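You operate a simulated robot arm through the tools that you are given. There is no shell and no other tool. Be economical: measure what you need, move in short steps, check, and stop when the job is done.

You are at the controls of a simulated robot arm. One attempt, no reset.

JOB
Close the desk drawer. Push the grey drawer shut. Take the white sleeve from the top of the packing table and leave it on the top of the packing bench. Shut the red drawer. Put one of the stub cores from the upper shelf of the packing table on the top of the packing table. Press the gauge zero key two times. Stack the bearing that says "304" from the platform of the lift table on top of the bearing marked "205". Put the green swatch that says "73" from the platform of the lift table on the top of the blue cart and the green swatch that says "47" on the top of the grey table. The order is free. Set down upright: stub core.

Only the result counts: the job must be done as asked and must still hold three seconds after the hand-in. Knocking over, shifting, dropping, spilling or breaking anything else fails it.

ROBOT AND FRAMES
A 7-joint arm with a two-finger parallel gripper on a trunk, on a base that drives. Base frame: it is fixed to the floor where the robot stands at the start and does not move with it; the origin is under the middle of the robot, x ahead of it, y to its left, z up. Units: m, rad, N and s.
Its first joint turns from -2.897 to 2.897 rad. Places, roughly: bearing [-4.25, 5.25, 0.25]; desk drawer [0.7, 0.1, 0.8]; gauge zero key [-2.3, -7.4, 0.9]; green swatch [-4.25, 5.25, 0.25]; grey drawer [1.7, -3.1, 0.7]; red drawer [1.2, -3.6, 0.7]; stub core (7x7x22 cm) [1.5, -4, 1.2]; top of the blue cart [-6.3, 3.5, 0.9]; top of the grey table [-6.9, 2.9, 0.9]; top of the packing bench [2, -1.3, 0.8]; top of the packing table [1.6, -3.5, 0.8]; white sleeve (3x3x6 cm) [1.6, -3.3, 0.8]. Payload 3.43 kg.
The TCP is the grasp point between the finger pads, 0.03 m short of the fingertips. In the tool frame z runs along the fingers and y along their closing line. Largest opening 0.094 m; finger width 0.028, thickness 0.01; the body of the gripper, 0.05 by 0.096 m, starts 0.055 m behind the TCP.
Orientation is told as [roll, pitch, yaw] about the base's x, y, z axes, in that order, counted from this pose: with the fingers straight down and closing along the base's y, the tool's x points along the base's -x, its y along +y and its z along -z.

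CONTROLS
- The arm moves only by the tool move_arm. Its argument "targets" is text: rows parted by semicolons, each of 7 numbers parted by spaces: the shift along the base's x, y, z in m, then the turn, a rotation vector about the base's x, y, z in rad, then the finger opening in m, from 0 to 0.094. In form: dx dy dz rx ry rz gripper; .... A call has 1 to 8 rows; each row is the pose to reach, as a shift and turn from the pose commanded when the call began. Each row takes 0.2 s and may step no farther than 0.05 m and 0.15 rad from the row before; otherwise, or with a gripper value out of range, the whole call is refused. Where a pose cannot be reached the arm comes as near as it can. A force on the tool above 40 N (or 10 N above the force at the start of the call, whichever is more), or a blocked arm, ends the call early, and 0.2 s more pass. Each finger travels about 0.045 m/s and halts on what it meets, pressing with about 38 N; the grip force reading is that of the motor and also rises with nothing between the fingers. The clock runs only during rows and for 0.2 s after the last one: add rows that repeat a pose to give the fingers time. It gives the time, the measured TCP pose, the force on the tool (base axes), the opening and the grip force at its end, in the units of the frame above (readings bear some noise), with the torque about the TCP (base axes, N m) and any sound that the robot's microphone picked up.
- Cameras (640 x 400 px; columns grow to the right, rows downward): "scene" is now at [0.0292, 0.263, 1.3904]; the picture's right is [-0.07, -1.00, 0.00], its down [-0.54, 0.04, -0.84] and it looks along [0.84, -0.06, -0.54] (base axes); focal length 296 px, centre (320, 200). "wrist" rides on the gripper at [0.076, 0.014, -0.103] in the tool frame; the picture's right is [-0.18, 0.98, 0.00], its down [-0.75, -0.14, -0.64] and it looks along [-0.63, -0.12, 0.77] (tool axes); focal length 243 px, centre (320, 200). There is no depth. A picture from a camera that has moved, and an enlarged one, comes with that camera's place and axes in the base frame and with its lens.
- snapshot(camera): a new picture of that camera. The clock stands still meanwhile.
- steer(legs): drives the robot by 1 to 6 legs, each [ahead, turn to the left] in m and rad, along the robot's own axes; the way and the turn of a leg run together, so that a leg with both is an arc; at most 1.5 m and 3.142 rad a leg. The arm and the cameras ride along, it lands a little off, and it stops where it bumps. It gives what a move gives.
- head_to(pan, tilt): turns the head with the scene camera to pan (to the left, within 2.094 rad either way) and tilt (down, from -0.506 to 1.204), counted from straight ahead of the robot. It gives what a move gives.
- enlarge(camera, box): a new picture of the part [left, top, right, bottom] of that camera's present view, enlarged. The clock stands still meanwhile.
- close_job(): hands the job in; it is judged then, once.

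Go step by step. Nothing tells you exact positions but the pictures and the camera data: compare them with the known pose of the tool, close in by small moves and look again before you grip or let go. The budget is 207 turns and 200 pictures, counting those below and the enlarged ones. Unless the task says otherwise, let go and move clear before handing in.

The tools are called after ">>>" as name(argument=value, ...) on one line, values as JSON. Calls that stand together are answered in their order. move_arm: Moves the arm, as the interface text tells. Its arguments: {"type":"object","properties":{"targets":{"type":"string"}},"required":["targets"]} The other tools are called the same way: steer (legs) drives the base; head_to (pan, tilt) turns the head that bears the scene camera; snapshot (camera) takes a picture; enlarge (camera, box) takes an enlarged picture of a part of a camera's view; close_job () hands the job in.

At the start:

```text
time_s: 0.0
ee_pos: [0.5661, -0.1103, 1.0791]
ee_rot: [0.0, 0.0, 0.002]
force: [0.0, 0.2, 0.8]
wrist_torque: [0.02, 0.02, 0.0]
gripper_width: 0.0938
gripper_force: 0.2
robot x, y, heading: [-0.0032, 0.03, 0.008]
head pan, tilt: [-0.072, 0.574]
```

scene: 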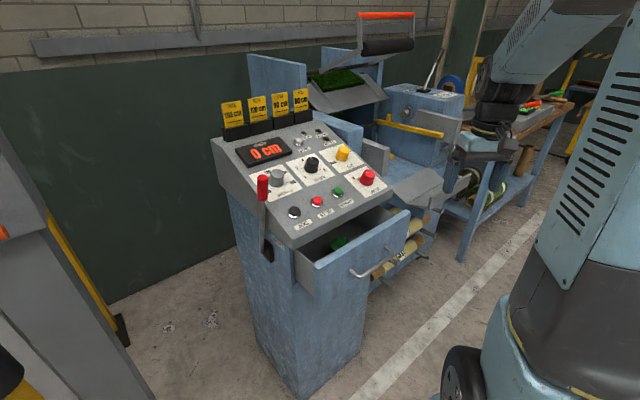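
wrist: 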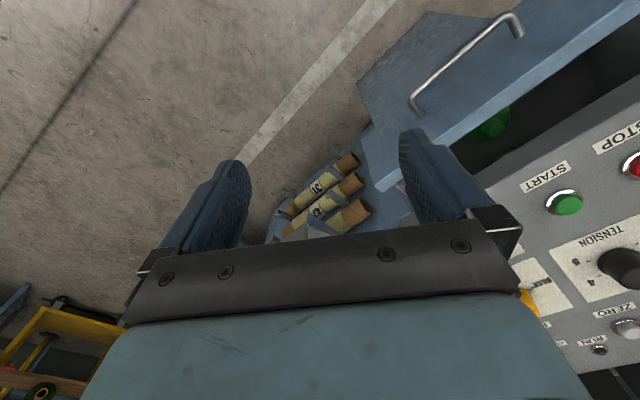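

The desk drawer stands open in front of me, with its face pointing toward about (-0.83, -0.56). I'll take a closer look before pushing it.

>>> enlarge(camera="scene", box=[220, 140, 460, 290])

```text
2.67 times, centred on (340, 215) of scene
camera zoom: at [0.0292, 0.263, 1.3904], right [-0.07, -1.0, 0.0], down [-0.54, 0.04, -0.84], along [0.84, -0.06, -0.54], focal length 790 px, centre (267, 160)
```

zoom: 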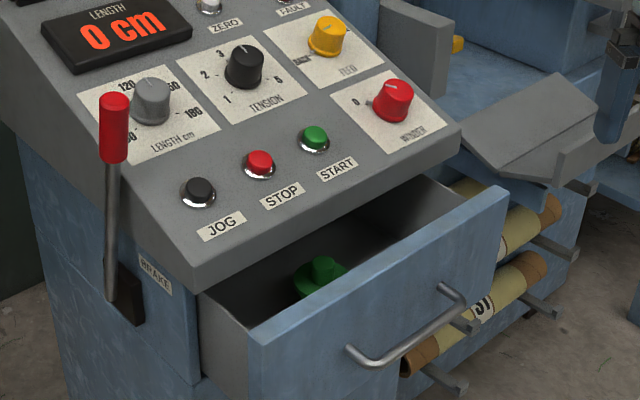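

The drawer top sits near z 0.90, with the panel centre about (0.61, 0.09) and the handle near z 0.84. I'll close and tilt the gripper in front of the panel, above the handle.

>>> move_arm(targets="-0.009 0.023 -0.030 0.073 -0.108 0 0.06; -0.018 0.046 -0.06 0.147 -0.217 0 0.03; -0.028 0.068 -0.09 0.22 -0.325 0 0.0; -0.037 0.091 -0.122 0.293 -0.433 0 0; -0.046 0.113 -0.153 0.367 -0.542 0 0; -0.056 0.136 -0.183 0.44 -0.65 0 0; -0.056 0.136 -0.183 0.44 -0.65 0 0")

>>> snapshot(camera="scene")

```text
time_s: 1.6
ee_pos: [0.6066, -0.0089, 0.91]
ee_rot: [0.508, -0.625, -0.165]
force: [-0.4, 0.5, 0.5]
wrist_torque: [-0.02, -0.01, 0.04]
gripper_width: 0.0002
gripper_force: 33.1
out of reach, approached as far as the arm can: row 4, 5, 6, 7
robot x, y, heading: [-0.0026, 0.0333, 0.0]
head pan, tilt: [-0.072, 0.574]
```

```text
196 pictures are left
camera scene: at [0.0292, 0.263, 1.3904], right [-0.07, -1.0, 0.0], down [-0.54, 0.04, -0.84], along [0.84, -0.06, -0.54], focal length 296 px, centre (320, 200)
```

scene: 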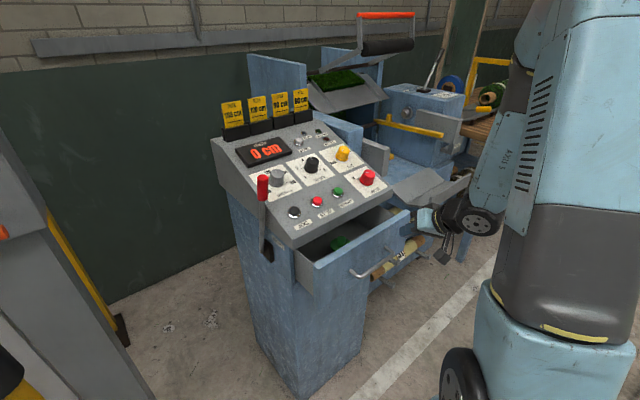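

The tilt was partly out of reach, but the fingers ended just in front of the panel, right of the handle. I'll make a small test push to see how the commanded pose is counted.

>>> move_arm(targets="0.04 0.0 -0.02 0 0 0 0; 0.08 0.0 -0.02 0 0 0 0")

>>> snapshot(camera="wrist")

```text
time_s: 2.2
ee_pos: [0.684, -0.0081, 0.8906]
ee_rot: [0.509, -0.626, -0.163]
force: [-0.8, -0.2, 1.2]
wrist_torque: [-0.02, 0.0, 0.02]
gripper_width: 0.0
gripper_force: 33.7
robot x, y, heading: [-0.0004, 0.0351, -0.004]
head pan, tilt: [-0.072, 0.574]
```

```text
195 pictures are left
camera wrist: at [0.5601, -0.0265, 0.925], right [0.01, 0.87, 0.5], down [0.25, -0.48, 0.84], along [0.97, 0.11, -0.22], focal length 243 px, centre (320, 200)
```

wrist: 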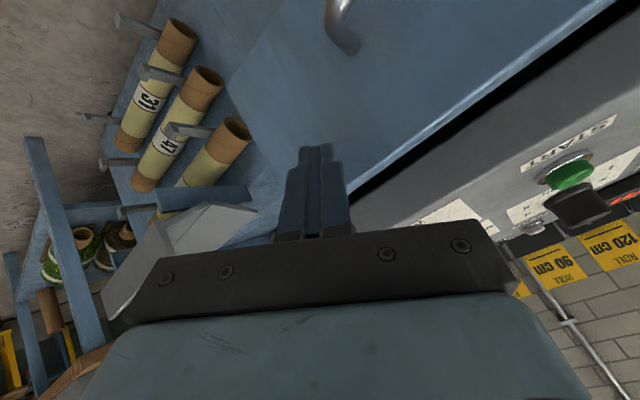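

>>> snapshot(camera="scene")

```text
194 pictures are left
camera scene: at [0.0288, 0.263, 1.3904], right [-0.07, -1.0, 0.0], down [-0.54, 0.04, -0.84], along [0.84, -0.06, -0.54], focal length 296 px, centre (320, 200)
```

scene: 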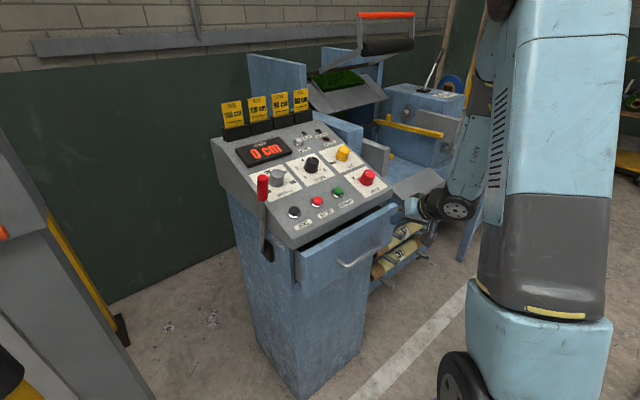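

The drawer has moved in and only a little is left. I'll keep pushing along its axis.

>>> move_arm(targets="0.025 0.017 0 0 0 0 0; 0.05 0.034 0 0 0 0 0; 0.075 0.051 0 0 0 0 0; 0.1 0.067 0 0 0 0 0")

>>> snapshot(camera="scene")

```text
time_s: 2.9
ee_pos: [0.7382, 0.027, 0.8876]
ee_rot: [0.498, -0.611, -0.166]
force: [-2.4, -2.0, -2.0]
wrist_torque: [0.04, 0.02, 0.01]
gripper_width: 0.0
gripper_force: 33.5
robot x, y, heading: [-0.0003, 0.0362, 0.001]
head pan, tilt: [-0.072, 0.574]
stopped in row 3: the force on the tool passed its limit at 84 N (the readings are from after the stop); the commanded pose is now the measured one
```

```text
193 pictures are left
camera scene: at [0.0292, 0.263, 1.3904], right [-0.07, -1.0, 0.0], down [-0.54, 0.04, -0.84], along [0.84, -0.06, -0.54], focal length 296 px, centre (320, 200)
```

scene: 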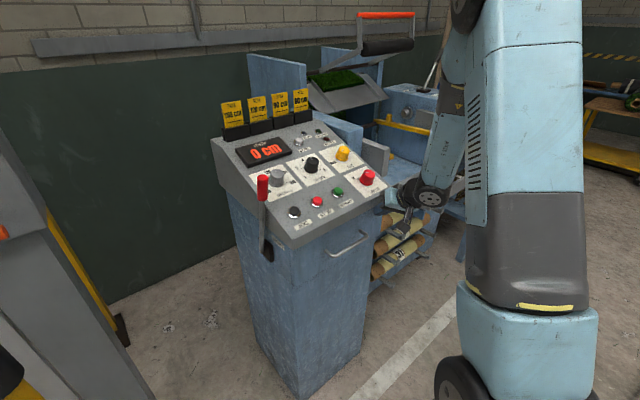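

The desk drawer is shut. I'll back off and bring the arm back upright for travel.

>>> move_arm(targets="-0.03 -0.02 0 0 0 0 0; -0.06 -0.04 0.0 0 0 0 0; -0.07 -0.05 0.04 -0.08 0.1 0.02 0; -0.08 -0.06 0.08 -0.16 0.2 0.04 0.0; -0.1 -0.07 0.12 -0.24 0.3 0.06 0.0; -0.12 -0.08 0.16 -0.32 0.4 0.1 0.0; -0.14 -0.09 0.19 -0.4 0.5 0.13 0.0; -0.16 -0.1 0.22 -0.48 0.6 0.16 0.0")

>>> head_to(pan=-1.2, tilt=0.35)

>>> snapshot(camera="scene")

```text
time_s: 4.7
ee_pos: [0.5769, -0.0718, 1.1108]
ee_rot: [0.0, 0.0, 0.162]
force: [0.3, -0.1, -1.2]
wrist_torque: [0.02, 0.03, -0.01]
gripper_width: 0.0003
gripper_force: 33.2
robot x, y, heading: [-0.0039, 0.0382, 0.0]
head pan, tilt: [-0.072, 0.574]
```

```text
time_s: 6.1
ee_pos: [0.5764, -0.0713, 1.1097]
ee_rot: [0.002, -0.002, 0.165]
force: [0.4, 0.4, -1.0]
wrist_torque: [0.0, 0.01, -0.03]
gripper_width: 0.0
gripper_force: 33.1
robot x, y, heading: [-0.0006, 0.0365, 0.0]
head pan, tilt: [-1.201, 0.351]
```

```text
192 pictures are left
camera scene: at [-0.0261, 0.1827, 1.4108], right [-0.93, -0.36, 0.0], down [-0.13, 0.32, -0.94], along [0.34, -0.88, -0.34], focal length 296 px, centre (320, 200)
```

scene: 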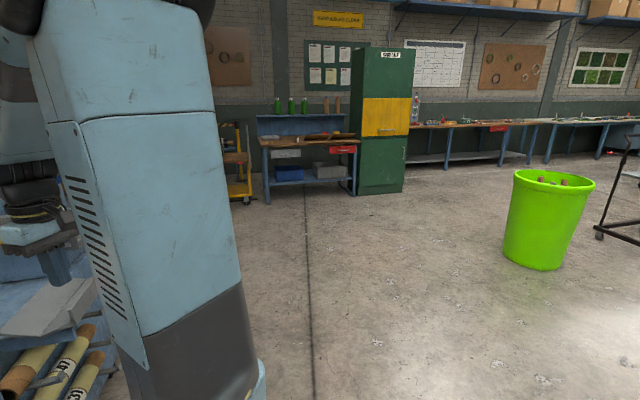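

The packing table stands ahead-right with its front facing about (-0.7, +0.7). I'll turn toward it and drive most of the way.

>>> steer(legs=[[0, -1.231], [1.2, 0], [1.0, 0]])

>>> head_to(pan=0.3, tilt=0.45)

>>> snapshot(camera="scene")

```text
time_s: 9.2
ee_pos: [0.2182, -0.5181, 1.1099]
ee_rot: [-0.001, -0.002, -0.851]
force: [1.1, 0.9, -0.3]
wrist_torque: [0.01, 0.04, -0.01]
gripper_width: 0.0
gripper_force: 33.2
robot x, y, heading: [0.0537, 0.0703, -1.056]
head pan, tilt: [-1.201, 0.351]
stopped in leg 1: the robot was blocked; the commanded pose is now the measured one
```

```text
time_s: 10.8
ee_pos: [0.2177, -0.5168, 1.1113]
ee_rot: [0.001, 0.001, -0.853]
force: [0.3, 0.1, -0.3]
wrist_torque: [0.0, 0.0, -0.03]
gripper_width: 0.0
gripper_force: 33.3
robot x, y, heading: [0.0597, 0.0699, -1.055]
head pan, tilt: [0.3, 0.45]
```

```text
191 pictures are left
camera scene: at [0.3005, 0.1727, 1.4016], right [-0.68, -0.73, 0.0], down [-0.32, 0.3, -0.9], along [0.66, -0.61, -0.44], focal length 296 px, centre (320, 200)
```

scene: 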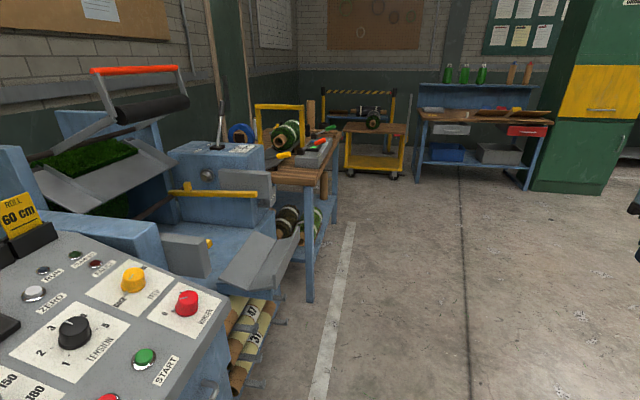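

The turn was blocked early. I'll look around the base to find what it touched.

>>> head_to(pan=1.3, tilt=0.9)

>>> snapshot(camera="scene")

>>> head_to(pan=2.09, tilt=0.7)

>>> snapshot(camera="scene")

>>> head_to(pan=-2.09, tilt=0.7)

>>> snapshot(camera="scene")

```text
time_s: 12.1
ee_pos: [0.2172, -0.5177, 1.1103]
ee_rot: [-0.001, -0.003, -0.854]
force: [0.7, 0.6, 0.1]
wrist_torque: [0.0, 0.01, -0.03]
gripper_width: 0.0002
gripper_force: 33.0
robot x, y, heading: [0.0575, 0.0661, -1.05]
head pan, tilt: [1.3, 0.901]
```

```text
190 pictures are left
camera scene: at [0.3066, 0.254, 1.3633], right [0.25, -0.97, 0.0], down [-0.76, -0.19, -0.62], along [0.6, 0.15, -0.78], focal length 296 px, centre (320, 200)
```

scene: 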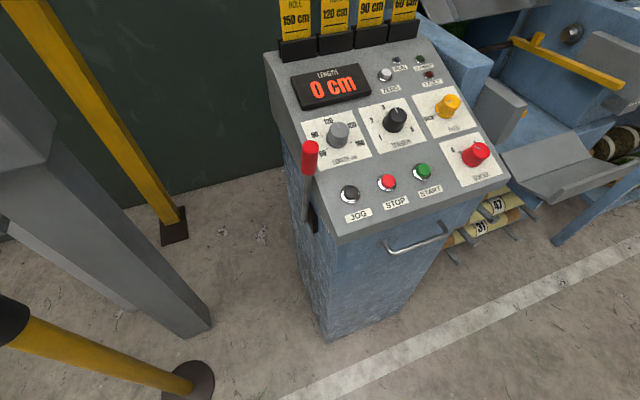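

```text
time_s: 13.2
ee_pos: [0.2175, -0.5176, 1.1115]
ee_rot: [-0.002, -0.002, -0.855]
force: [0.5, 0.1, -0.4]
wrist_torque: [0.01, 0.0, 0.03]
gripper_width: 0.0
gripper_force: 33.0
robot x, y, heading: [0.0587, 0.0693, -1.056]
head pan, tilt: [2.089, 0.7]
```

```text
189 pictures are left
camera scene: at [0.2767, 0.3086, 1.3794], right [0.86, -0.51, 0.0], down [-0.33, -0.55, -0.76], along [0.39, 0.66, -0.64], focal length 296 px, centre (320, 200)
```

scene: 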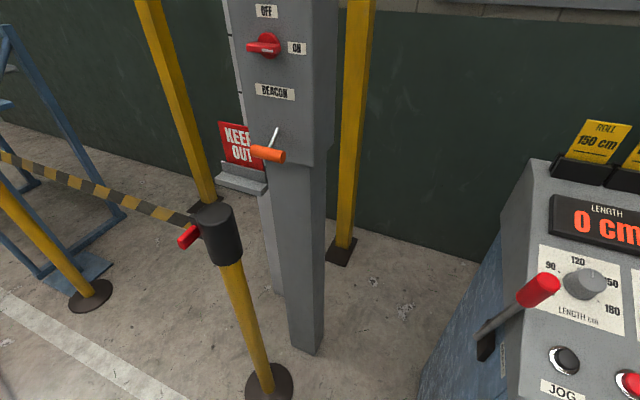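

```text
time_s: 16.6
ee_pos: [0.2174, -0.517, 1.1115]
ee_rot: [0.0, -0.003, -0.854]
force: [1.0, 0.3, 0.0]
wrist_torque: [0.0, -0.01, -0.04]
gripper_width: 0.0
gripper_force: 33.3
robot x, y, heading: [0.0577, 0.0653, -1.055]
head pan, tilt: [-2.089, 0.7]
```

```text
188 pictures are left
camera scene: at [0.1485, 0.2354, 1.3794], right [0.0, 1.0, 0.0], down [0.64, 0.0, -0.77], along [-0.77, 0.0, -0.64], focal length 296 px, centre (320, 200)
```

scene: 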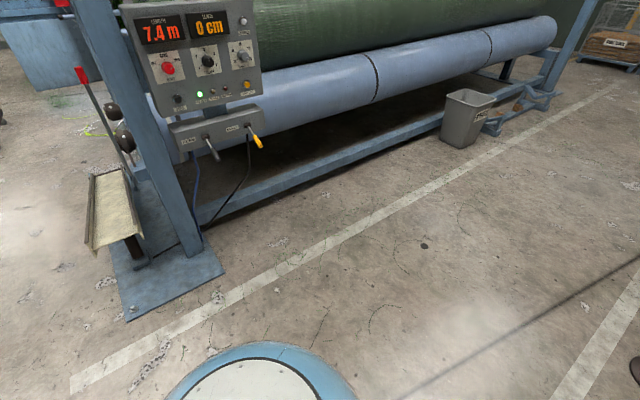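

The nearest thing was the desk console; ahead is clear. I'll drive forward along the present heading.

>>> steer(legs=[[0.5, 0], [1.0, -0.17], [0.7, 0]])

>>> head_to(pan=0.3, tilt=0.45)

>>> snapshot(camera="scene")

```text
time_s: 28.0
ee_pos: [0.9973, -2.5508, 1.1107]
ee_rot: [0.0, -0.001, -1.041]
force: [0.4, -0.6, 1.0]
wrist_torque: [0.02, 0.02, 0.05]
gripper_width: 0.0
gripper_force: 33.0
robot x, y, heading: [0.9496, -1.9489, -1.24]
head pan, tilt: [-2.089, 0.7]
```

```text
time_s: 30.1
ee_pos: [0.9982, -2.5507, 1.1118]
ee_rot: [-0.001, -0.002, -1.039]
force: [-0.1, -0.1, 0.5]
wrist_torque: [0.03, -0.01, 0.0]
gripper_width: 0.0
gripper_force: 32.8
robot x, y, heading: [0.9529, -1.9462, -1.237]
head pan, tilt: [0.3, 0.45]
```

```text
187 pictures are left
camera scene: at [1.2091, -1.8876, 1.4015], right [-0.81, -0.59, 0.0], down [-0.26, 0.35, -0.9], along [0.53, -0.73, -0.44], focal length 296 px, centre (320, 200)
```

scene: 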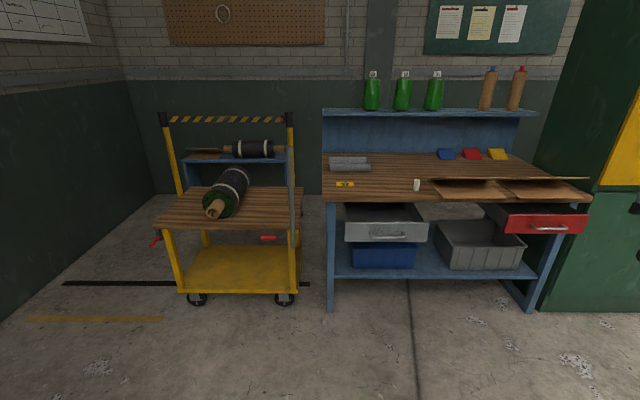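

I have a good view of the packing table. I'll zoom in on the shelf and the top.

>>> enlarge(camera="scene", box=[320, 60, 560, 210])

>>> enlarge(camera="scene", box=[320, 170, 600, 310])

```text
2.67 times, centred on (440, 135) of scene
camera zoom: at [1.2091, -1.8876, 1.4015], right [-0.81, -0.59, 0.0], down [-0.26, 0.35, -0.9], along [0.53, -0.73, -0.44], focal length 790 px, centre (0, 373)
```

zoom: 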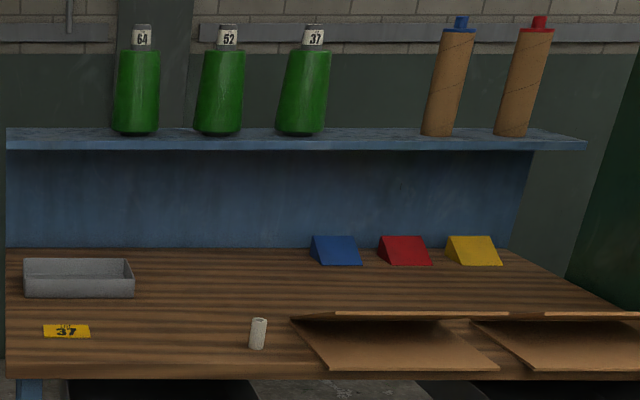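

```text
2.29 times, centred on (460, 240) of scene
camera zoom: at [1.2091, -1.8876, 1.4015], right [-0.81, -0.59, 0.0], down [-0.26, 0.35, -0.9], along [0.53, -0.73, -0.44], focal length 677 px, centre (0, 109)
```

zoom: 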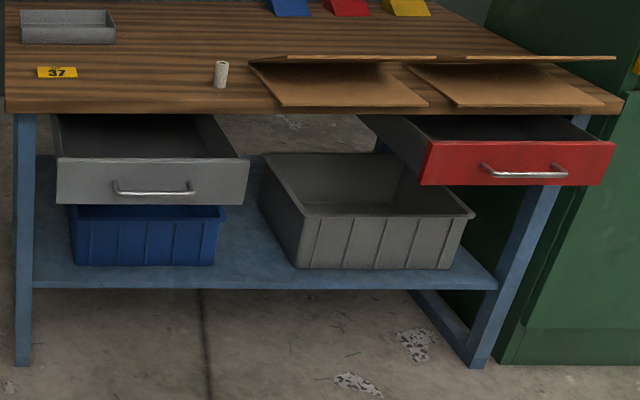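

The stub cores are the brown capped tubes at the shelf's right, and the white sleeve sits near the front edge. I'll drive to about 0.6 m in front of the table's middle.

>>> steer(legs=[[0, -0.19], [0.88, 0], [0, 0.49]])

>>> head_to(pan=0, tilt=0.7)

>>> snapshot(camera="scene")

```text
time_s: 37.2
ee_pos: [1.2981, -3.3781, 1.1116]
ee_rot: [-0.001, -0.002, -0.733]
force: [0.6, -0.7, -0.6]
wrist_torque: [-0.03, 0.0, 0.03]
gripper_width: 0.0002
gripper_force: 33.3
robot x, y, heading: [1.0457, -2.8327, -0.938]
head pan, tilt: [0.3, 0.45]
```

```text
time_s: 38.0
ee_pos: [1.297, -3.3781, 1.1117]
ee_rot: [0.0, -0.003, -0.732]
force: [0.0, -0.2, -0.1]
wrist_torque: [0.02, 0.02, 0.02]
gripper_width: 0.0
gripper_force: 32.6
robot x, y, heading: [1.0507, -2.8297, -0.938]
head pan, tilt: [0.0, 0.7]
```

```text
184 pictures are left
camera scene: at [1.254, -2.7136, 1.3794], right [-0.81, -0.59, 0.0], down [-0.38, 0.52, -0.77], along [0.45, -0.62, -0.64], focal length 296 px, centre (320, 200)
```

scene: 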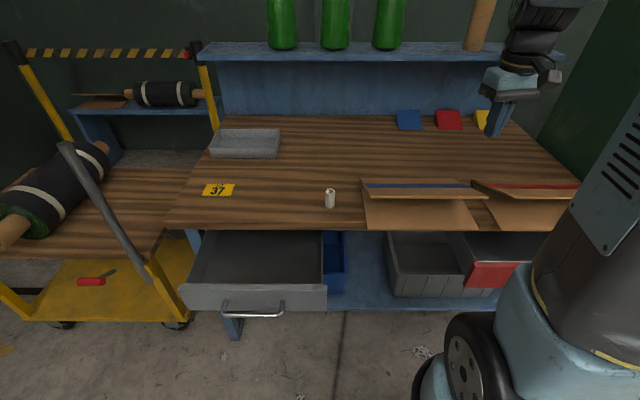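

The grey drawer sticks out about 0.165 m. I need room for a tilted push, so I'll back up 0.25 m and bring the arm left and down in front of the grey drawer.

>>> steer(legs=[[-0.25, 0]])

>>> move_arm(targets="0.03 0.018 -0.01 -0.09 -0.066 0 0; 0.065 0.036 -0.02 -0.18 -0.132 0 0; 0.1 0.054 -0.03 -0.27 -0.2 0 0; 0.135 0.075 -0.05 -0.36 -0.266 0 0; 0.17 0.095 -0.07 -0.45 -0.332 0 0; 0.2 0.11 -0.1 -0.54 -0.4 0 0; 0.23 0.13 -0.13 -0.633 -0.464 0 0; 0.26 0.15 -0.15 -0.633 -0.464 0 0")

>>> snapshot(camera="scene")

```text
time_s: 39.9
ee_pos: [1.1506, -3.1779, 1.1124]
ee_rot: [-0.002, -0.001, -0.734]
force: [0.1, 0.6, -0.7]
wrist_torque: [0.0, -0.04, 0.03]
gripper_width: 0.0
gripper_force: 33.4
robot x, y, heading: [0.9013, -2.6294, -0.936]
head pan, tilt: [0.0, 0.7]
```

```text
time_s: 41.7
ee_pos: [1.4083, -3.0252, 0.9623]
ee_rot: [-0.219, -0.751, -0.642]
force: [2.0, 0.2, 1.0]
wrist_torque: [0.07, 0.18, -0.11]
gripper_width: 0.0
gripper_force: 33.0
robot x, y, heading: [0.9038, -2.6341, -0.941]
head pan, tilt: [0.0, 0.7]
```

```text
183 pictures are left
camera scene: at [1.107, -2.5132, 1.3794], right [-0.81, -0.59, 0.0], down [-0.38, 0.52, -0.76], along [0.45, -0.62, -0.64], focal length 296 px, centre (320, 200)
```

scene: 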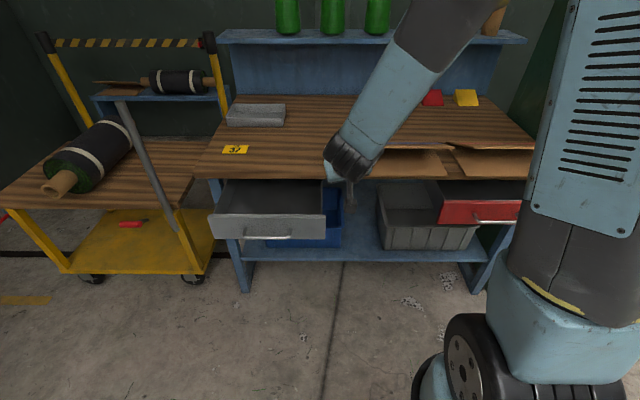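

>>> move_arm(targets="0.014 0.008 -0.038 0 0 0 0; 0.028 0.016 -0.077 0 0 0 0; 0.042 0.024 -0.115 0 0 0 0; 0.056 0.032 -0.154 0 0 0 0; 0.07 0.041 -0.192 0 0 0 0; 0.083 0.049 -0.231 0 0 0 0")

>>> snapshot(camera="scene")

>>> snapshot(camera="wrist")

```text
time_s: 43.1
ee_pos: [1.4937, -2.9792, 0.73]
ee_rot: [-0.202, -0.768, -0.652]
force: [-0.2, 0.1, 1.1]
wrist_torque: [0.04, 0.05, 0.0]
gripper_width: 0.0
gripper_force: 32.6
robot x, y, heading: [0.9036, -2.6341, -0.937]
head pan, tilt: [0.0, 0.7]
```

```text
182 pictures are left
camera scene: at [1.1072, -2.5133, 1.3794], right [-0.81, -0.59, 0.0], down [-0.38, 0.52, -0.76], along [0.45, -0.62, -0.64], focal length 296 px, centre (320, 200)
```

scene: 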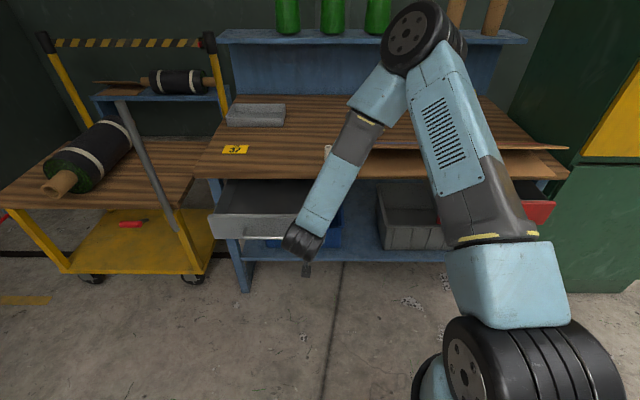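

```text
181 pictures are left
camera wrist: at [1.4155, -2.8769, 0.7483], right [0.8, 0.6, -0.01], down [0.06, -0.06, 1.0], along [0.6, -0.8, -0.09], focal length 243 px, centre (320, 200)
```

wrist: 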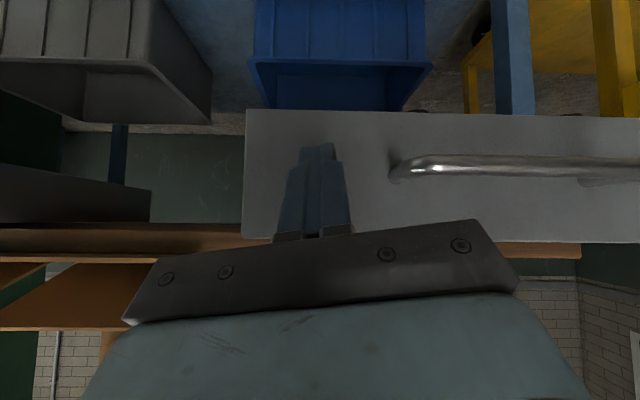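

The fingers are aimed at the grey panel beside its handle. I'll push straight in.

>>> move_arm(targets="0.024 -0.032 0 0 0 0 0; 0.047 -0.064 0 0 0 0 0; 0.071 -0.097 0 0 0 0 0; 0.095 -0.129 0 0 0 0 0; 0.118 -0.161 0 0 0 0 0; 0.142 -0.193 0 0 0 0 0")

>>> snapshot(camera="scene")

>>> snapshot(camera="wrist")

```text
time_s: 44.4
ee_pos: [1.6204, -3.149, 0.7302]
ee_rot: [-0.201, -0.758, -0.652]
force: [-16.2, 9.6, 13.2]
wrist_torque: [-0.25, -0.02, -0.37]
gripper_width: 0.0
gripper_force: 33.2
robot x, y, heading: [0.9031, -2.6345, -0.936]
head pan, tilt: [0.0, 0.7]
stopped in row 6: the force on the tool passed its limit at 232 N (the readings are from after the stop); the commanded pose is now the measured one
```

```text
180 pictures are left
camera scene: at [1.1066, -2.5128, 1.3794], right [-0.81, -0.59, 0.0], down [-0.38, 0.52, -0.77], along [0.45, -0.62, -0.64], focal length 296 px, centre (320, 200)
```

scene: 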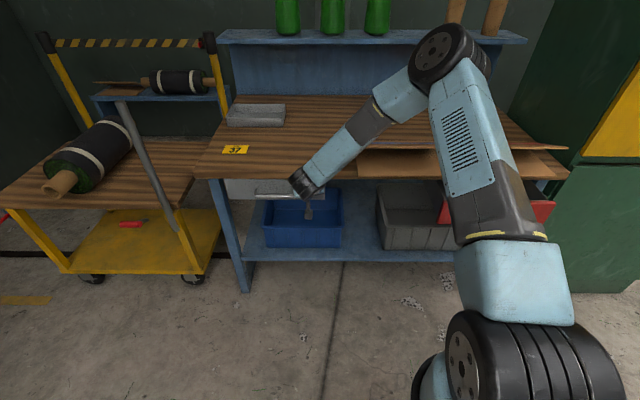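

```text
179 pictures are left
camera wrist: at [1.5414, -3.0482, 0.7503], right [0.8, 0.6, -0.01], down [0.07, -0.07, 1.0], along [0.6, -0.79, -0.09], focal length 243 px, centre (320, 200)
```

wrist: 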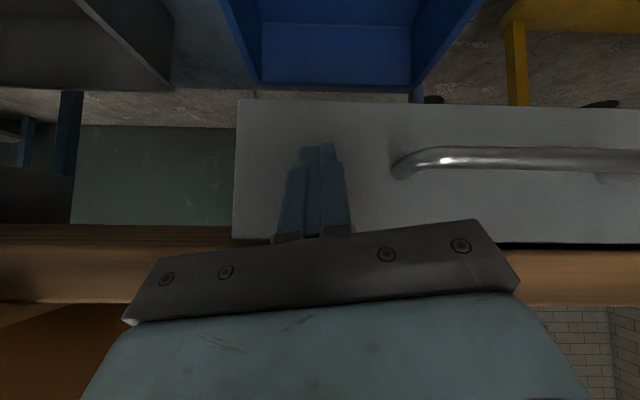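

The grey drawer is shut. I'll back off and shift right, to the red drawer.

>>> move_arm(targets="-0.026 0.035 0 0 0 0 0; -0.052 0.07 0 0 0 0 0; -0.078 0.106 0 0 0 0 0; -0.103 0.141 0 0 0 0 0; -0.14 0.114 0 0 0 0 0; -0.177 0.087 0 0 0 0 0; -0.214 0.06 0 0 0 0 0; -0.251 0.033 0 0 0 0 0")

>>> move_arm(targets="-0.037 -0.028 0 0 0 0 0; -0.074 -0.056 0 0 0 0 0; -0.111 -0.084 0 0 0 0 0; -0.148 -0.112 0 0 0 0 0; -0.185 -0.139 0 0 0 0 0; -0.222 -0.166 0 0 0 0 0; -0.24 -0.176 0 0 0 0 0")

>>> snapshot(camera="scene")

>>> snapshot(camera="wrist")

```text
time_s: 46.2
ee_pos: [1.3692, -3.116, 0.7267]
ee_rot: [-0.198, -0.758, -0.65]
force: [0.3, 0.6, -0.2]
wrist_torque: [0.02, 0.0, -0.04]
gripper_width: 0.0
gripper_force: 33.0
robot x, y, heading: [0.9001, -2.631, -0.938]
head pan, tilt: [0.0, 0.7]
```

```text
time_s: 47.8
ee_pos: [1.1306, -3.2955, 0.7296]
ee_rot: [-0.199, -0.758, -0.65]
force: [-0.4, -0.4, -0.2]
wrist_torque: [0.0, 0.02, 0.02]
gripper_width: 0.0
gripper_force: 32.9
robot x, y, heading: [0.8996, -2.6309, -0.932]
head pan, tilt: [0.0, 0.7]
```

```text
178 pictures are left
camera scene: at [1.1075, -2.5136, 1.3794], right [-0.81, -0.59, 0.0], down [-0.38, 0.52, -0.76], along [0.45, -0.62, -0.64], focal length 296 px, centre (320, 200)
```

scene: 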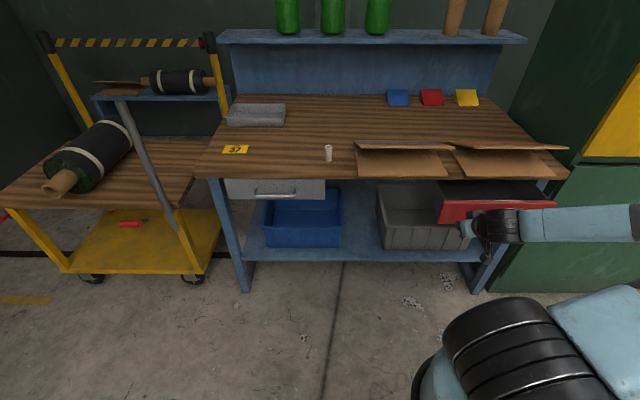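

```text
177 pictures are left
camera wrist: at [1.0526, -3.1937, 0.7497], right [0.8, 0.6, -0.01], down [0.07, -0.07, 1.0], along [0.6, -0.79, -0.09], focal length 243 px, centre (320, 200)
```

wrist: 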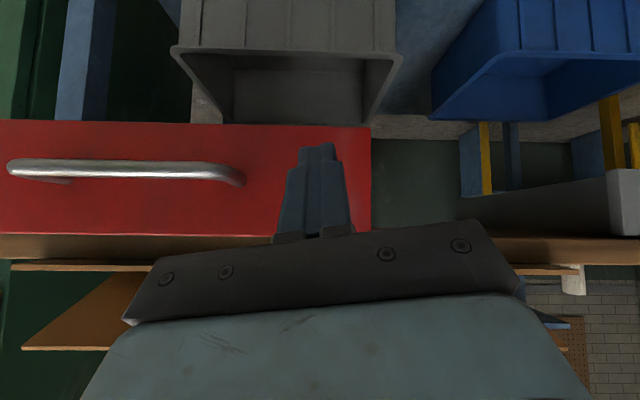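

The fingers are on the red panel left of its handle. I'll tilt the tool a little more to clear the table edge and the boards, then push.

>>> move_arm(targets="0 0 -0.005 -0.115 -0.085 0 0; 0 0 -0.012 -0.242 -0.177 0 0; 0.024 -0.032 -0.012 -0.242 -0.177 0 0; 0.047 -0.064 -0.012 -0.242 -0.177 0 0; 0.071 -0.097 -0.012 -0.242 -0.177 0 0; 0.089 -0.121 -0.012 -0.242 -0.177 0 0; 0.106 -0.145 -0.012 -0.242 -0.177 0 0; 0.124 -0.169 -0.012 -0.242 -0.177 0 0")

>>> snapshot(camera="scene")

>>> snapshot(camera="wrist")

```text
refused: row 2 steps farther than a row can; nothing moved
```

```text
176 pictures are left
camera scene: at [1.1075, -2.5136, 1.3794], right [-0.81, -0.59, 0.0], down [-0.38, 0.52, -0.76], along [0.45, -0.62, -0.64], focal length 296 px, centre (320, 200)
```

scene: 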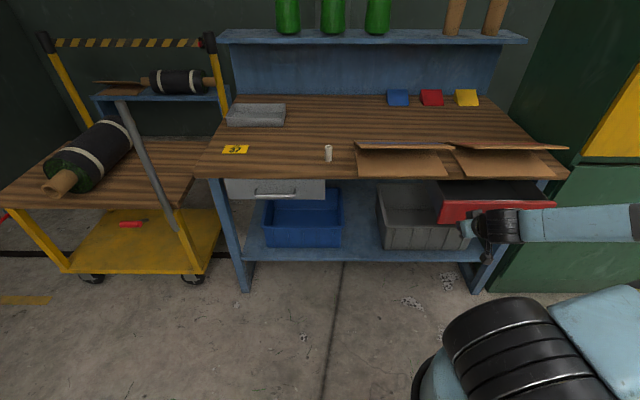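

```text
175 pictures are left
camera wrist: at [1.0526, -3.1937, 0.7497], right [0.8, 0.6, -0.01], down [0.07, -0.07, 1.0], along [0.6, -0.79, -0.09], focal length 243 px, centre (320, 200)
```

wrist: 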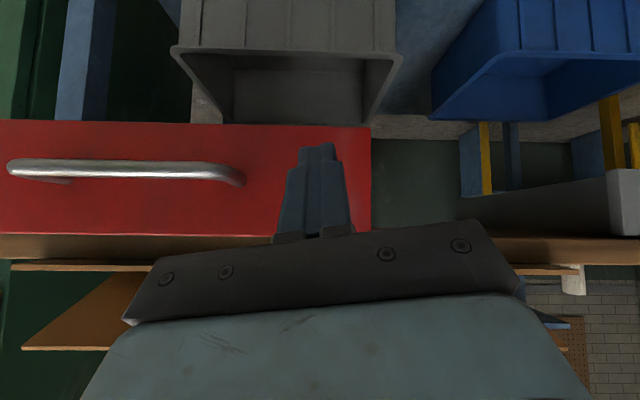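

The call was refused because the turn step was slightly too large. I'll reduce it.

>>> move_arm(targets="0 0 -0.006 -0.115 -0.085 0 0; 0 0 -0.012 -0.23 -0.17 0 0; 0.024 -0.032 -0.012 -0.23 -0.17 0 0; 0.047 -0.064 -0.012 -0.23 -0.17 0 0; 0.071 -0.097 -0.012 -0.23 -0.17 0 0; 0.089 -0.121 -0.012 -0.23 -0.17 0 0; 0.106 -0.145 -0.012 -0.23 -0.17 0 0; 0.124 -0.169 -0.012 -0.23 -0.17 0 0")

>>> snapshot(camera="scene")

>>> snapshot(camera="wrist")

```text
time_s: 49.4
ee_pos: [1.2291, -3.4299, 0.7181]
ee_rot: [-0.343, -1.024, -0.539]
force: [-19.1, 27.2, 9.1]
wrist_torque: [-0.27, -0.06, -0.12]
gripper_width: 0.0001
gripper_force: 33.5
robot x, y, heading: [0.9014, -2.632, -0.939]
head pan, tilt: [0.0, 0.7]
stopped in row 7: the force on the tool passed its limit at 115 N (the readings are from after the stop); the commanded pose is now the measured one
```

```text
174 pictures are left
camera scene: at [1.1064, -2.512, 1.3794], right [-0.81, -0.59, 0.0], down [-0.38, 0.52, -0.77], along [0.45, -0.62, -0.64], focal length 296 px, centre (320, 200)
```

scene: 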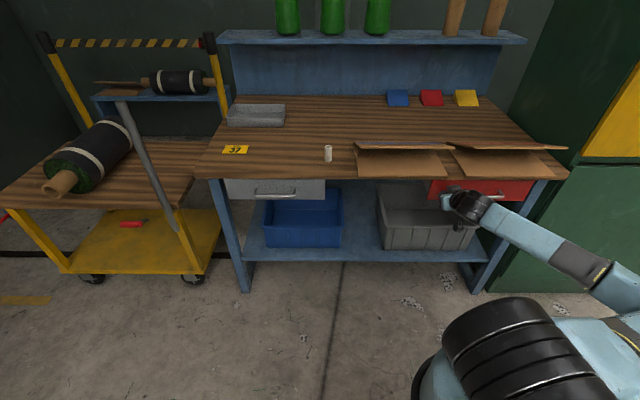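

```text
173 pictures are left
camera wrist: at [1.1502, -3.3279, 0.7009], right [0.8, 0.6, -0.02], down [-0.1, 0.16, 0.98], along [0.59, -0.78, 0.18], focal length 243 px, centre (320, 200)
```

wrist: 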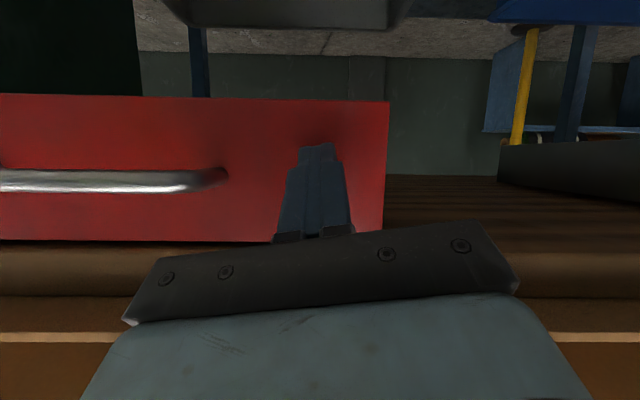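

Both table drawers are flush now. Next comes the stub core, on the shelf near (1.51, -4.09) with the shelf at z≈1.095. I'll back off and raise the tilted tool.

>>> move_arm(targets="-0.025 0.035 0 0 0 0 0; -0.05 0.07 0.0 0 0 0 0; -0.08 0.11 0.02 0 0 0 0; -0.08 0.11 0.07 0 0 0 0; -0.08 0.11 0.12 0 0 0 0.02; -0.08 0.11 0.17 0 0 0 0.04; -0.08 0.11 0.22 0 0 0 0.06; -0.08 0.11 0.27 0 0 0 0.09")

>>> move_arm(targets="0 0 0.05 0 0 0 0.09; 0 0 0.10 -0.1 -0.07 0 0.09; 0 0 0.15 -0.2 -0.14 0 0.09; 0 0 0.2 -0.28 -0.2 0 0.09; 0 0 0.24 -0.28 -0.2 0 0.09")

>>> snapshot(camera="scene")

>>> snapshot(camera="wrist")

```text
refused: row 3 steps farther than a row can; nothing moved
```

```text
time_s: 49.7
ee_pos: [1.2285, -3.4265, 0.7294]
ee_rot: [-0.319, -1.008, -0.56]
force: [2.2, 10.9, -1.6]
wrist_torque: [0.03, 0.0, 0.09]
gripper_width: 0.0228
gripper_force: 0.0
robot x, y, heading: [0.9023, -2.6314, -0.936]
head pan, tilt: [0.0, 0.7]
stopped in row 1: the force on the tool passed its limit at 94 N (the readings are from after the stop); the commanded pose is now the measured one
```

```text
172 pictures are left
camera scene: at [1.1074, -2.513, 1.3793], right [-0.81, -0.59, 0.0], down [-0.38, 0.52, -0.76], along [0.45, -0.62, -0.64], focal length 296 px, centre (320, 200)
```

scene: 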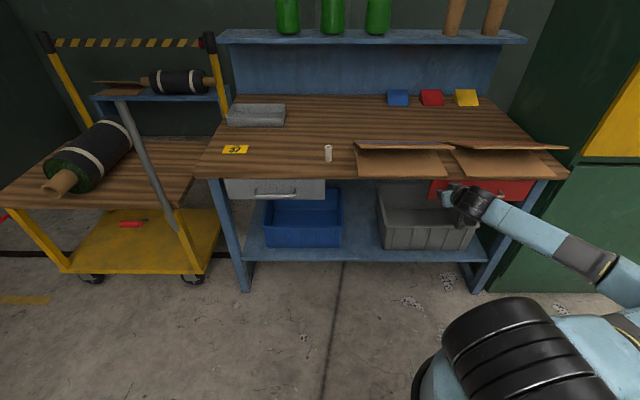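

```text
171 pictures are left
camera wrist: at [1.1507, -3.3251, 0.7147], right [0.8, 0.6, -0.01], down [-0.09, 0.14, 0.99], along [0.59, -0.79, 0.16], focal length 243 px, centre (320, 200)
```

wrist: 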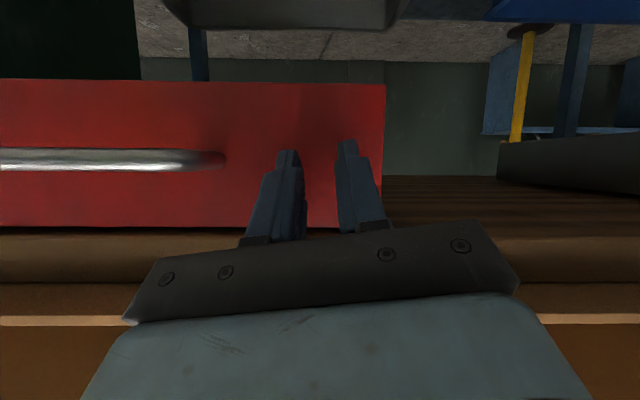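

The second call ran without the retreat and bumped lightly under the table edge; nothing looks displaced. I'll retreat properly, one move at a time.

>>> move_arm(targets="-0.025 0.035 0 0 0 0 0.02; -0.05 0.07 0.0 0 0 0 0.02; -0.075 0.105 0.0 0 0 0 0.02; -0.08 0.11 0.045 0 0 0 0.02; -0.08 0.11 0.09 0 0 0 0.02; -0.08 0.11 0.135 0 0 0 0.04; -0.08 0.11 0.18 0 0 0 0.06; -0.08 0.11 0.225 0 0 0 0.09")

```text
time_s: 51.5
ee_pos: [1.1499, -3.3171, 0.9529]
ee_rot: [-0.318, -1.004, -0.561]
force: [-0.5, -1.0, 0.2]
wrist_torque: [0.0, 0.01, 0.02]
gripper_width: 0.0882
gripper_force: 0.1
robot x, y, heading: [0.899, -2.6285, -0.938]
head pan, tilt: [0.0, 0.7]
```

>>> move_arm(targets="0 0 0.045 0 0 0 0.094; 0 0 0.09 -0.1 -0.07 0 0.094; 0 0 0.135 -0.2 -0.14 0 0.094; 0 0 0.18 -0.28 -0.2 0 0.094; 0 0 0.225 -0.28 -0.2 0 0.094; 0 0 0.27 -0.28 -0.2 0 0.094")

>>> enlarge(camera="scene", box=[190, 130, 570, 290])

>>> head_to(pan=-0.3, tilt=0.5)

>>> snapshot(camera="scene")

```text
time_s: 52.9
ee_pos: [1.147, -3.3202, 1.2238]
ee_rot: [-0.812, -1.295, -0.108]
force: [-0.8, -0.6, 0.1]
wrist_torque: [-0.02, -0.08, -0.02]
gripper_width: 0.0941
gripper_force: 0.1
robot x, y, heading: [0.903, -2.6334, -0.935]
head pan, tilt: [0.0, 0.7]
```

```text
1.68 times, centred on (380, 210) of scene
camera zoom: at [1.1071, -2.5136, 1.3794], right [-0.81, -0.59, 0.0], down [-0.38, 0.52, -0.76], along [0.45, -0.62, -0.64], focal length 499 px, centre (219, 183)
```

zoom: 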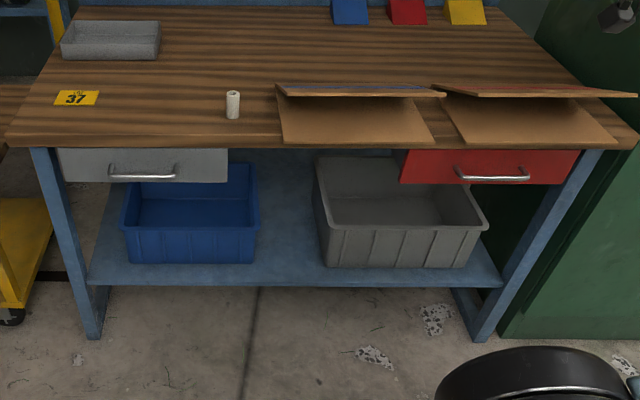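

```text
time_s: 53.7
ee_pos: [1.1469, -3.3193, 1.223]
ee_rot: [-0.812, -1.296, -0.111]
force: [0.6, -0.6, -1.3]
wrist_torque: [0.03, 0.01, 0.05]
gripper_width: 0.0943
gripper_force: 0.0
robot x, y, heading: [0.8999, -2.6369, -0.932]
head pan, tilt: [-0.3, 0.499]
```

```text
169 pictures are left
camera scene: at [1.0867, -2.5308, 1.3971], right [-0.94, -0.33, 0.0], down [-0.16, 0.45, -0.88], along [0.29, -0.83, -0.48], focal length 296 px, centre (320, 200)
```

scene: 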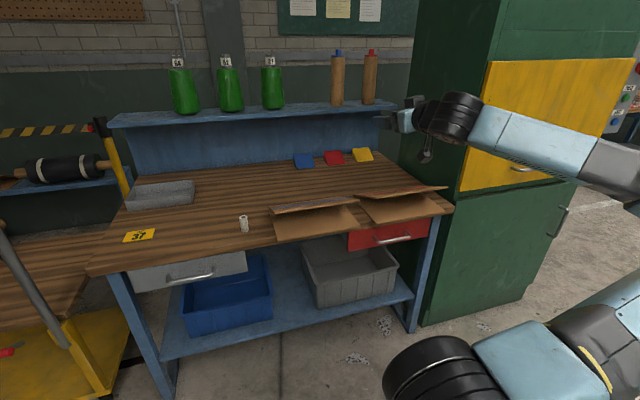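

Both table drawers are shut. I'll centre the arm ahead of me and then drive closer, heading for the blue-capped stub core.

>>> move_arm(targets="0.04 0.03 0.01 0 0 0 0.094; 0.08 0.06 0.02 0 0 0 0.094; 0.12 0.09 0.03 0 0 0 0.094; 0.165 0.11 0.03 0 0 0 0.094")

>>> snapshot(camera="scene")

```text
refused: row 1 steps farther than a row can; nothing moved
```

```text
168 pictures are left
camera scene: at [1.0867, -2.5308, 1.3971], right [-0.94, -0.33, 0.0], down [-0.16, 0.45, -0.88], along [0.29, -0.83, -0.48], focal length 296 px, centre (320, 200)
```

scene: 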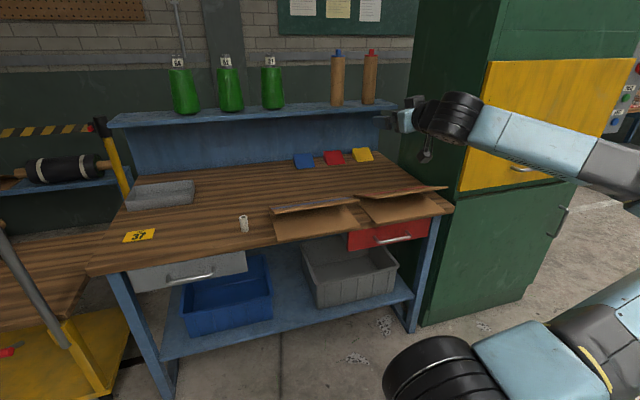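

>>> move_arm(targets="0.035 0.026 0.005 0 0 0 0.094; 0.07 0.05 0.01 0 0 0 0.094; 0.105 0.075 0.015 0 0 0 0.094; 0.14 0.1 0.02 0 0 0 0.094; 0.165 0.115 0.025 0 0 0 0.094")

>>> snapshot(camera="scene")

```text
time_s: 54.9
ee_pos: [1.3111, -3.2034, 1.2518]
ee_rot: [-0.809, -1.297, -0.107]
force: [-0.5, 0.0, -0.3]
wrist_torque: [0.0, 0.0, 0.04]
gripper_width: 0.0939
gripper_force: 0.0
robot x, y, heading: [0.9012, -2.6302, -0.939]
head pan, tilt: [-0.3, 0.499]
```

```text
167 pictures are left
camera scene: at [1.0863, -2.531, 1.3972], right [-0.95, -0.33, 0.0], down [-0.16, 0.45, -0.88], along [0.29, -0.83, -0.48], focal length 296 px, centre (320, 200)
```

scene: 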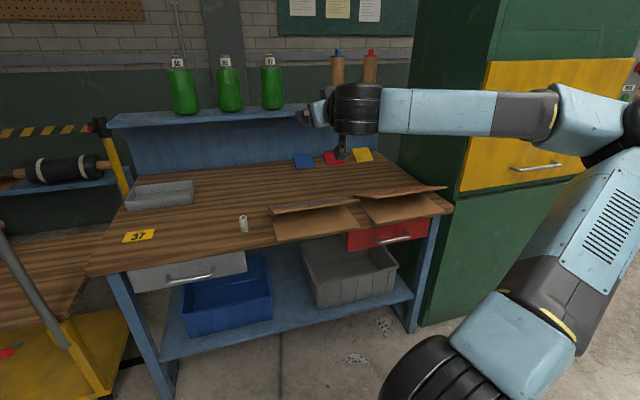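

>>> steer(legs=[[0, -0.32], [0.3, 0], [0.17, 0]])

>>> head_to(pan=0.1, tilt=0.45)

>>> snapshot(camera="scene")

>>> snapshot(camera="wrist")

```text
time_s: 59.2
ee_pos: [1.2583, -3.7559, 1.2514]
ee_rot: [-0.811, -1.294, -0.425]
force: [-0.2, -0.6, -0.4]
wrist_torque: [0.02, -0.01, -0.02]
gripper_width: 0.0941
gripper_force: 0.1
robot x, y, heading: [1.0474, -3.0826, -1.256]
head pan, tilt: [-0.3, 0.499]
```

```text
time_s: 60.1
ee_pos: [1.259, -3.7552, 1.252]
ee_rot: [-0.812, -1.296, -0.425]
force: [-0.5, -0.3, -1.1]
wrist_torque: [-0.01, -0.02, -0.01]
gripper_width: 0.0938
gripper_force: 0.1
robot x, y, heading: [1.0495, -3.085, -1.251]
head pan, tilt: [0.099, 0.45]
```

```text
166 pictures are left
camera scene: at [1.2893, -3.0384, 1.4015], right [-0.92, -0.4, 0.0], down [-0.18, 0.4, -0.9], along [0.36, -0.82, -0.44], focal length 296 px, centre (320, 200)
```

scene: 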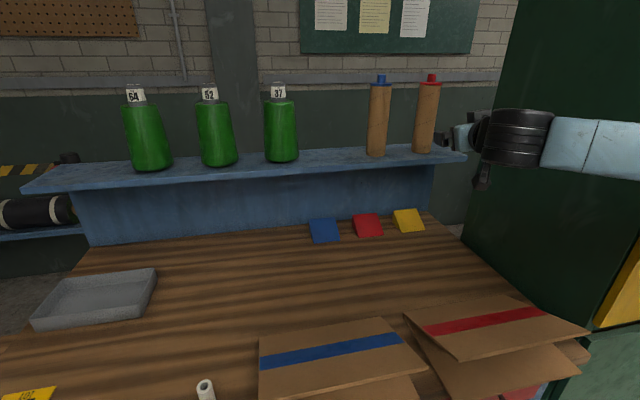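

```text
165 pictures are left
camera wrist: at [1.2203, -3.646, 1.1954], right [0.95, 0.31, -0.02], down [-0.14, 0.47, 0.87], along [0.28, -0.83, 0.49], focal length 243 px, centre (320, 200)
```

wrist: 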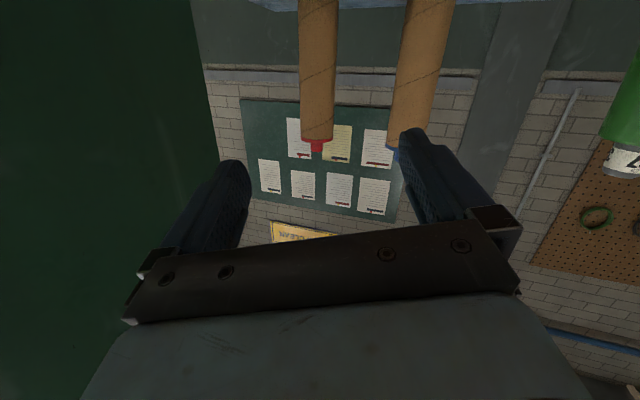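

The blue-capped stub's axis is near (1.515, -4.01), z 1.125–1.345. I'll move to a pre-grasp about 0.12 m short of it, yawing toward it.

>>> move_arm(targets="0.035 -0.025 -0.005 0 0 0.03 0.094; 0.07 -0.05 -0.01 0 0 0.06 0.094; 0.105 -0.075 -0.015 0 0 0.09 0.094; 0.14 -0.1 -0.02 0 0 0.12 0.094; 0.175 -0.125 -0.025 0 0 0.15 0.094; 0.202 -0.148 -0.03 0 0 0.15 0.094")

>>> snapshot(camera="scene")

>>> snapshot(camera="wrist")

```text
time_s: 61.5
ee_pos: [1.4595, -3.9026, 1.2217]
ee_rot: [-0.815, -1.294, -0.275]
force: [-0.3, -1.4, 0.2]
wrist_torque: [0.0, 0.01, 0.02]
gripper_width: 0.0939
gripper_force: 0.0
robot x, y, heading: [1.0455, -3.0838, -1.258]
head pan, tilt: [0.099, 0.45]
```

```text
164 pictures are left
camera scene: at [1.2891, -3.0383, 1.4016], right [-0.92, -0.4, 0.0], down [-0.18, 0.4, -0.9], along [0.36, -0.82, -0.44], focal length 296 px, centre (320, 200)
```

scene: 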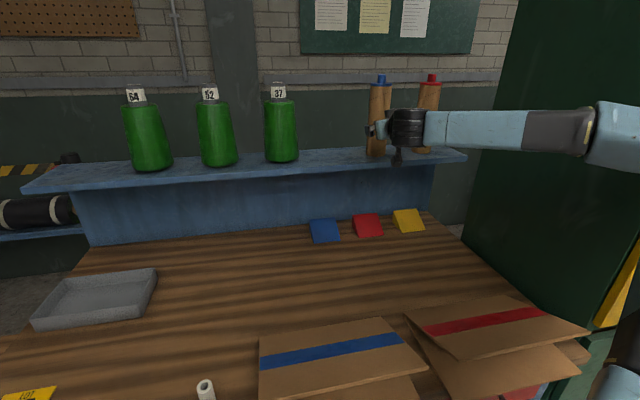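

```text
163 pictures are left
camera wrist: at [1.4055, -3.801, 1.1649], right [0.89, 0.45, -0.02], down [-0.21, 0.44, 0.87], along [0.4, -0.78, 0.49], focal length 243 px, centre (320, 200)
```

wrist: 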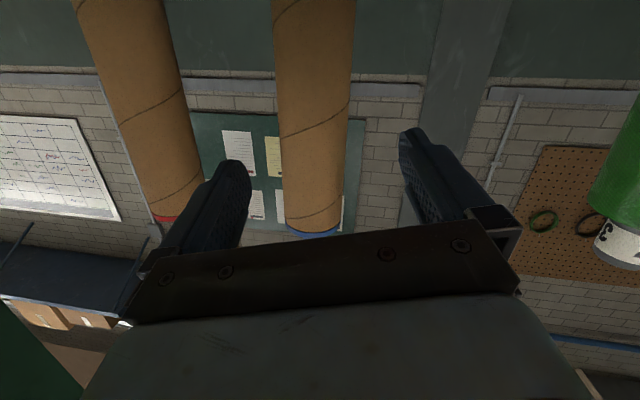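

The stub is nicely between the fingers. I'll advance 0.115 m, keeping the height, and check before closing.

>>> move_arm(targets="0.012 -0.03 0 0 0 0 0.094; 0.025 -0.058 0 0 0 0 0.094; 0.037 -0.084 0 0 0 0 0.094; 0.049 -0.106 0 0 0 0 0.094")

>>> snapshot(camera="wrist")

```text
time_s: 62.5
ee_pos: [1.5093, -4.0093, 1.2197]
ee_rot: [-0.812, -1.295, -0.278]
force: [0.1, 0.0, 0.9]
wrist_torque: [-0.01, 0.0, -0.02]
gripper_width: 0.0939
gripper_force: 0.1
robot x, y, heading: [1.0482, -3.0822, -1.256]
head pan, tilt: [0.099, 0.45]
```

```text
162 pictures are left
camera wrist: at [1.4554, -3.9078, 1.1624], right [0.89, 0.45, -0.02], down [-0.21, 0.44, 0.87], along [0.4, -0.78, 0.49], focal length 243 px, centre (320, 200)
```

wrist: 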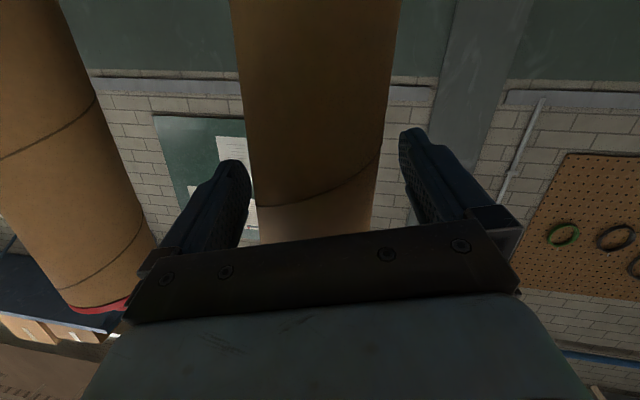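

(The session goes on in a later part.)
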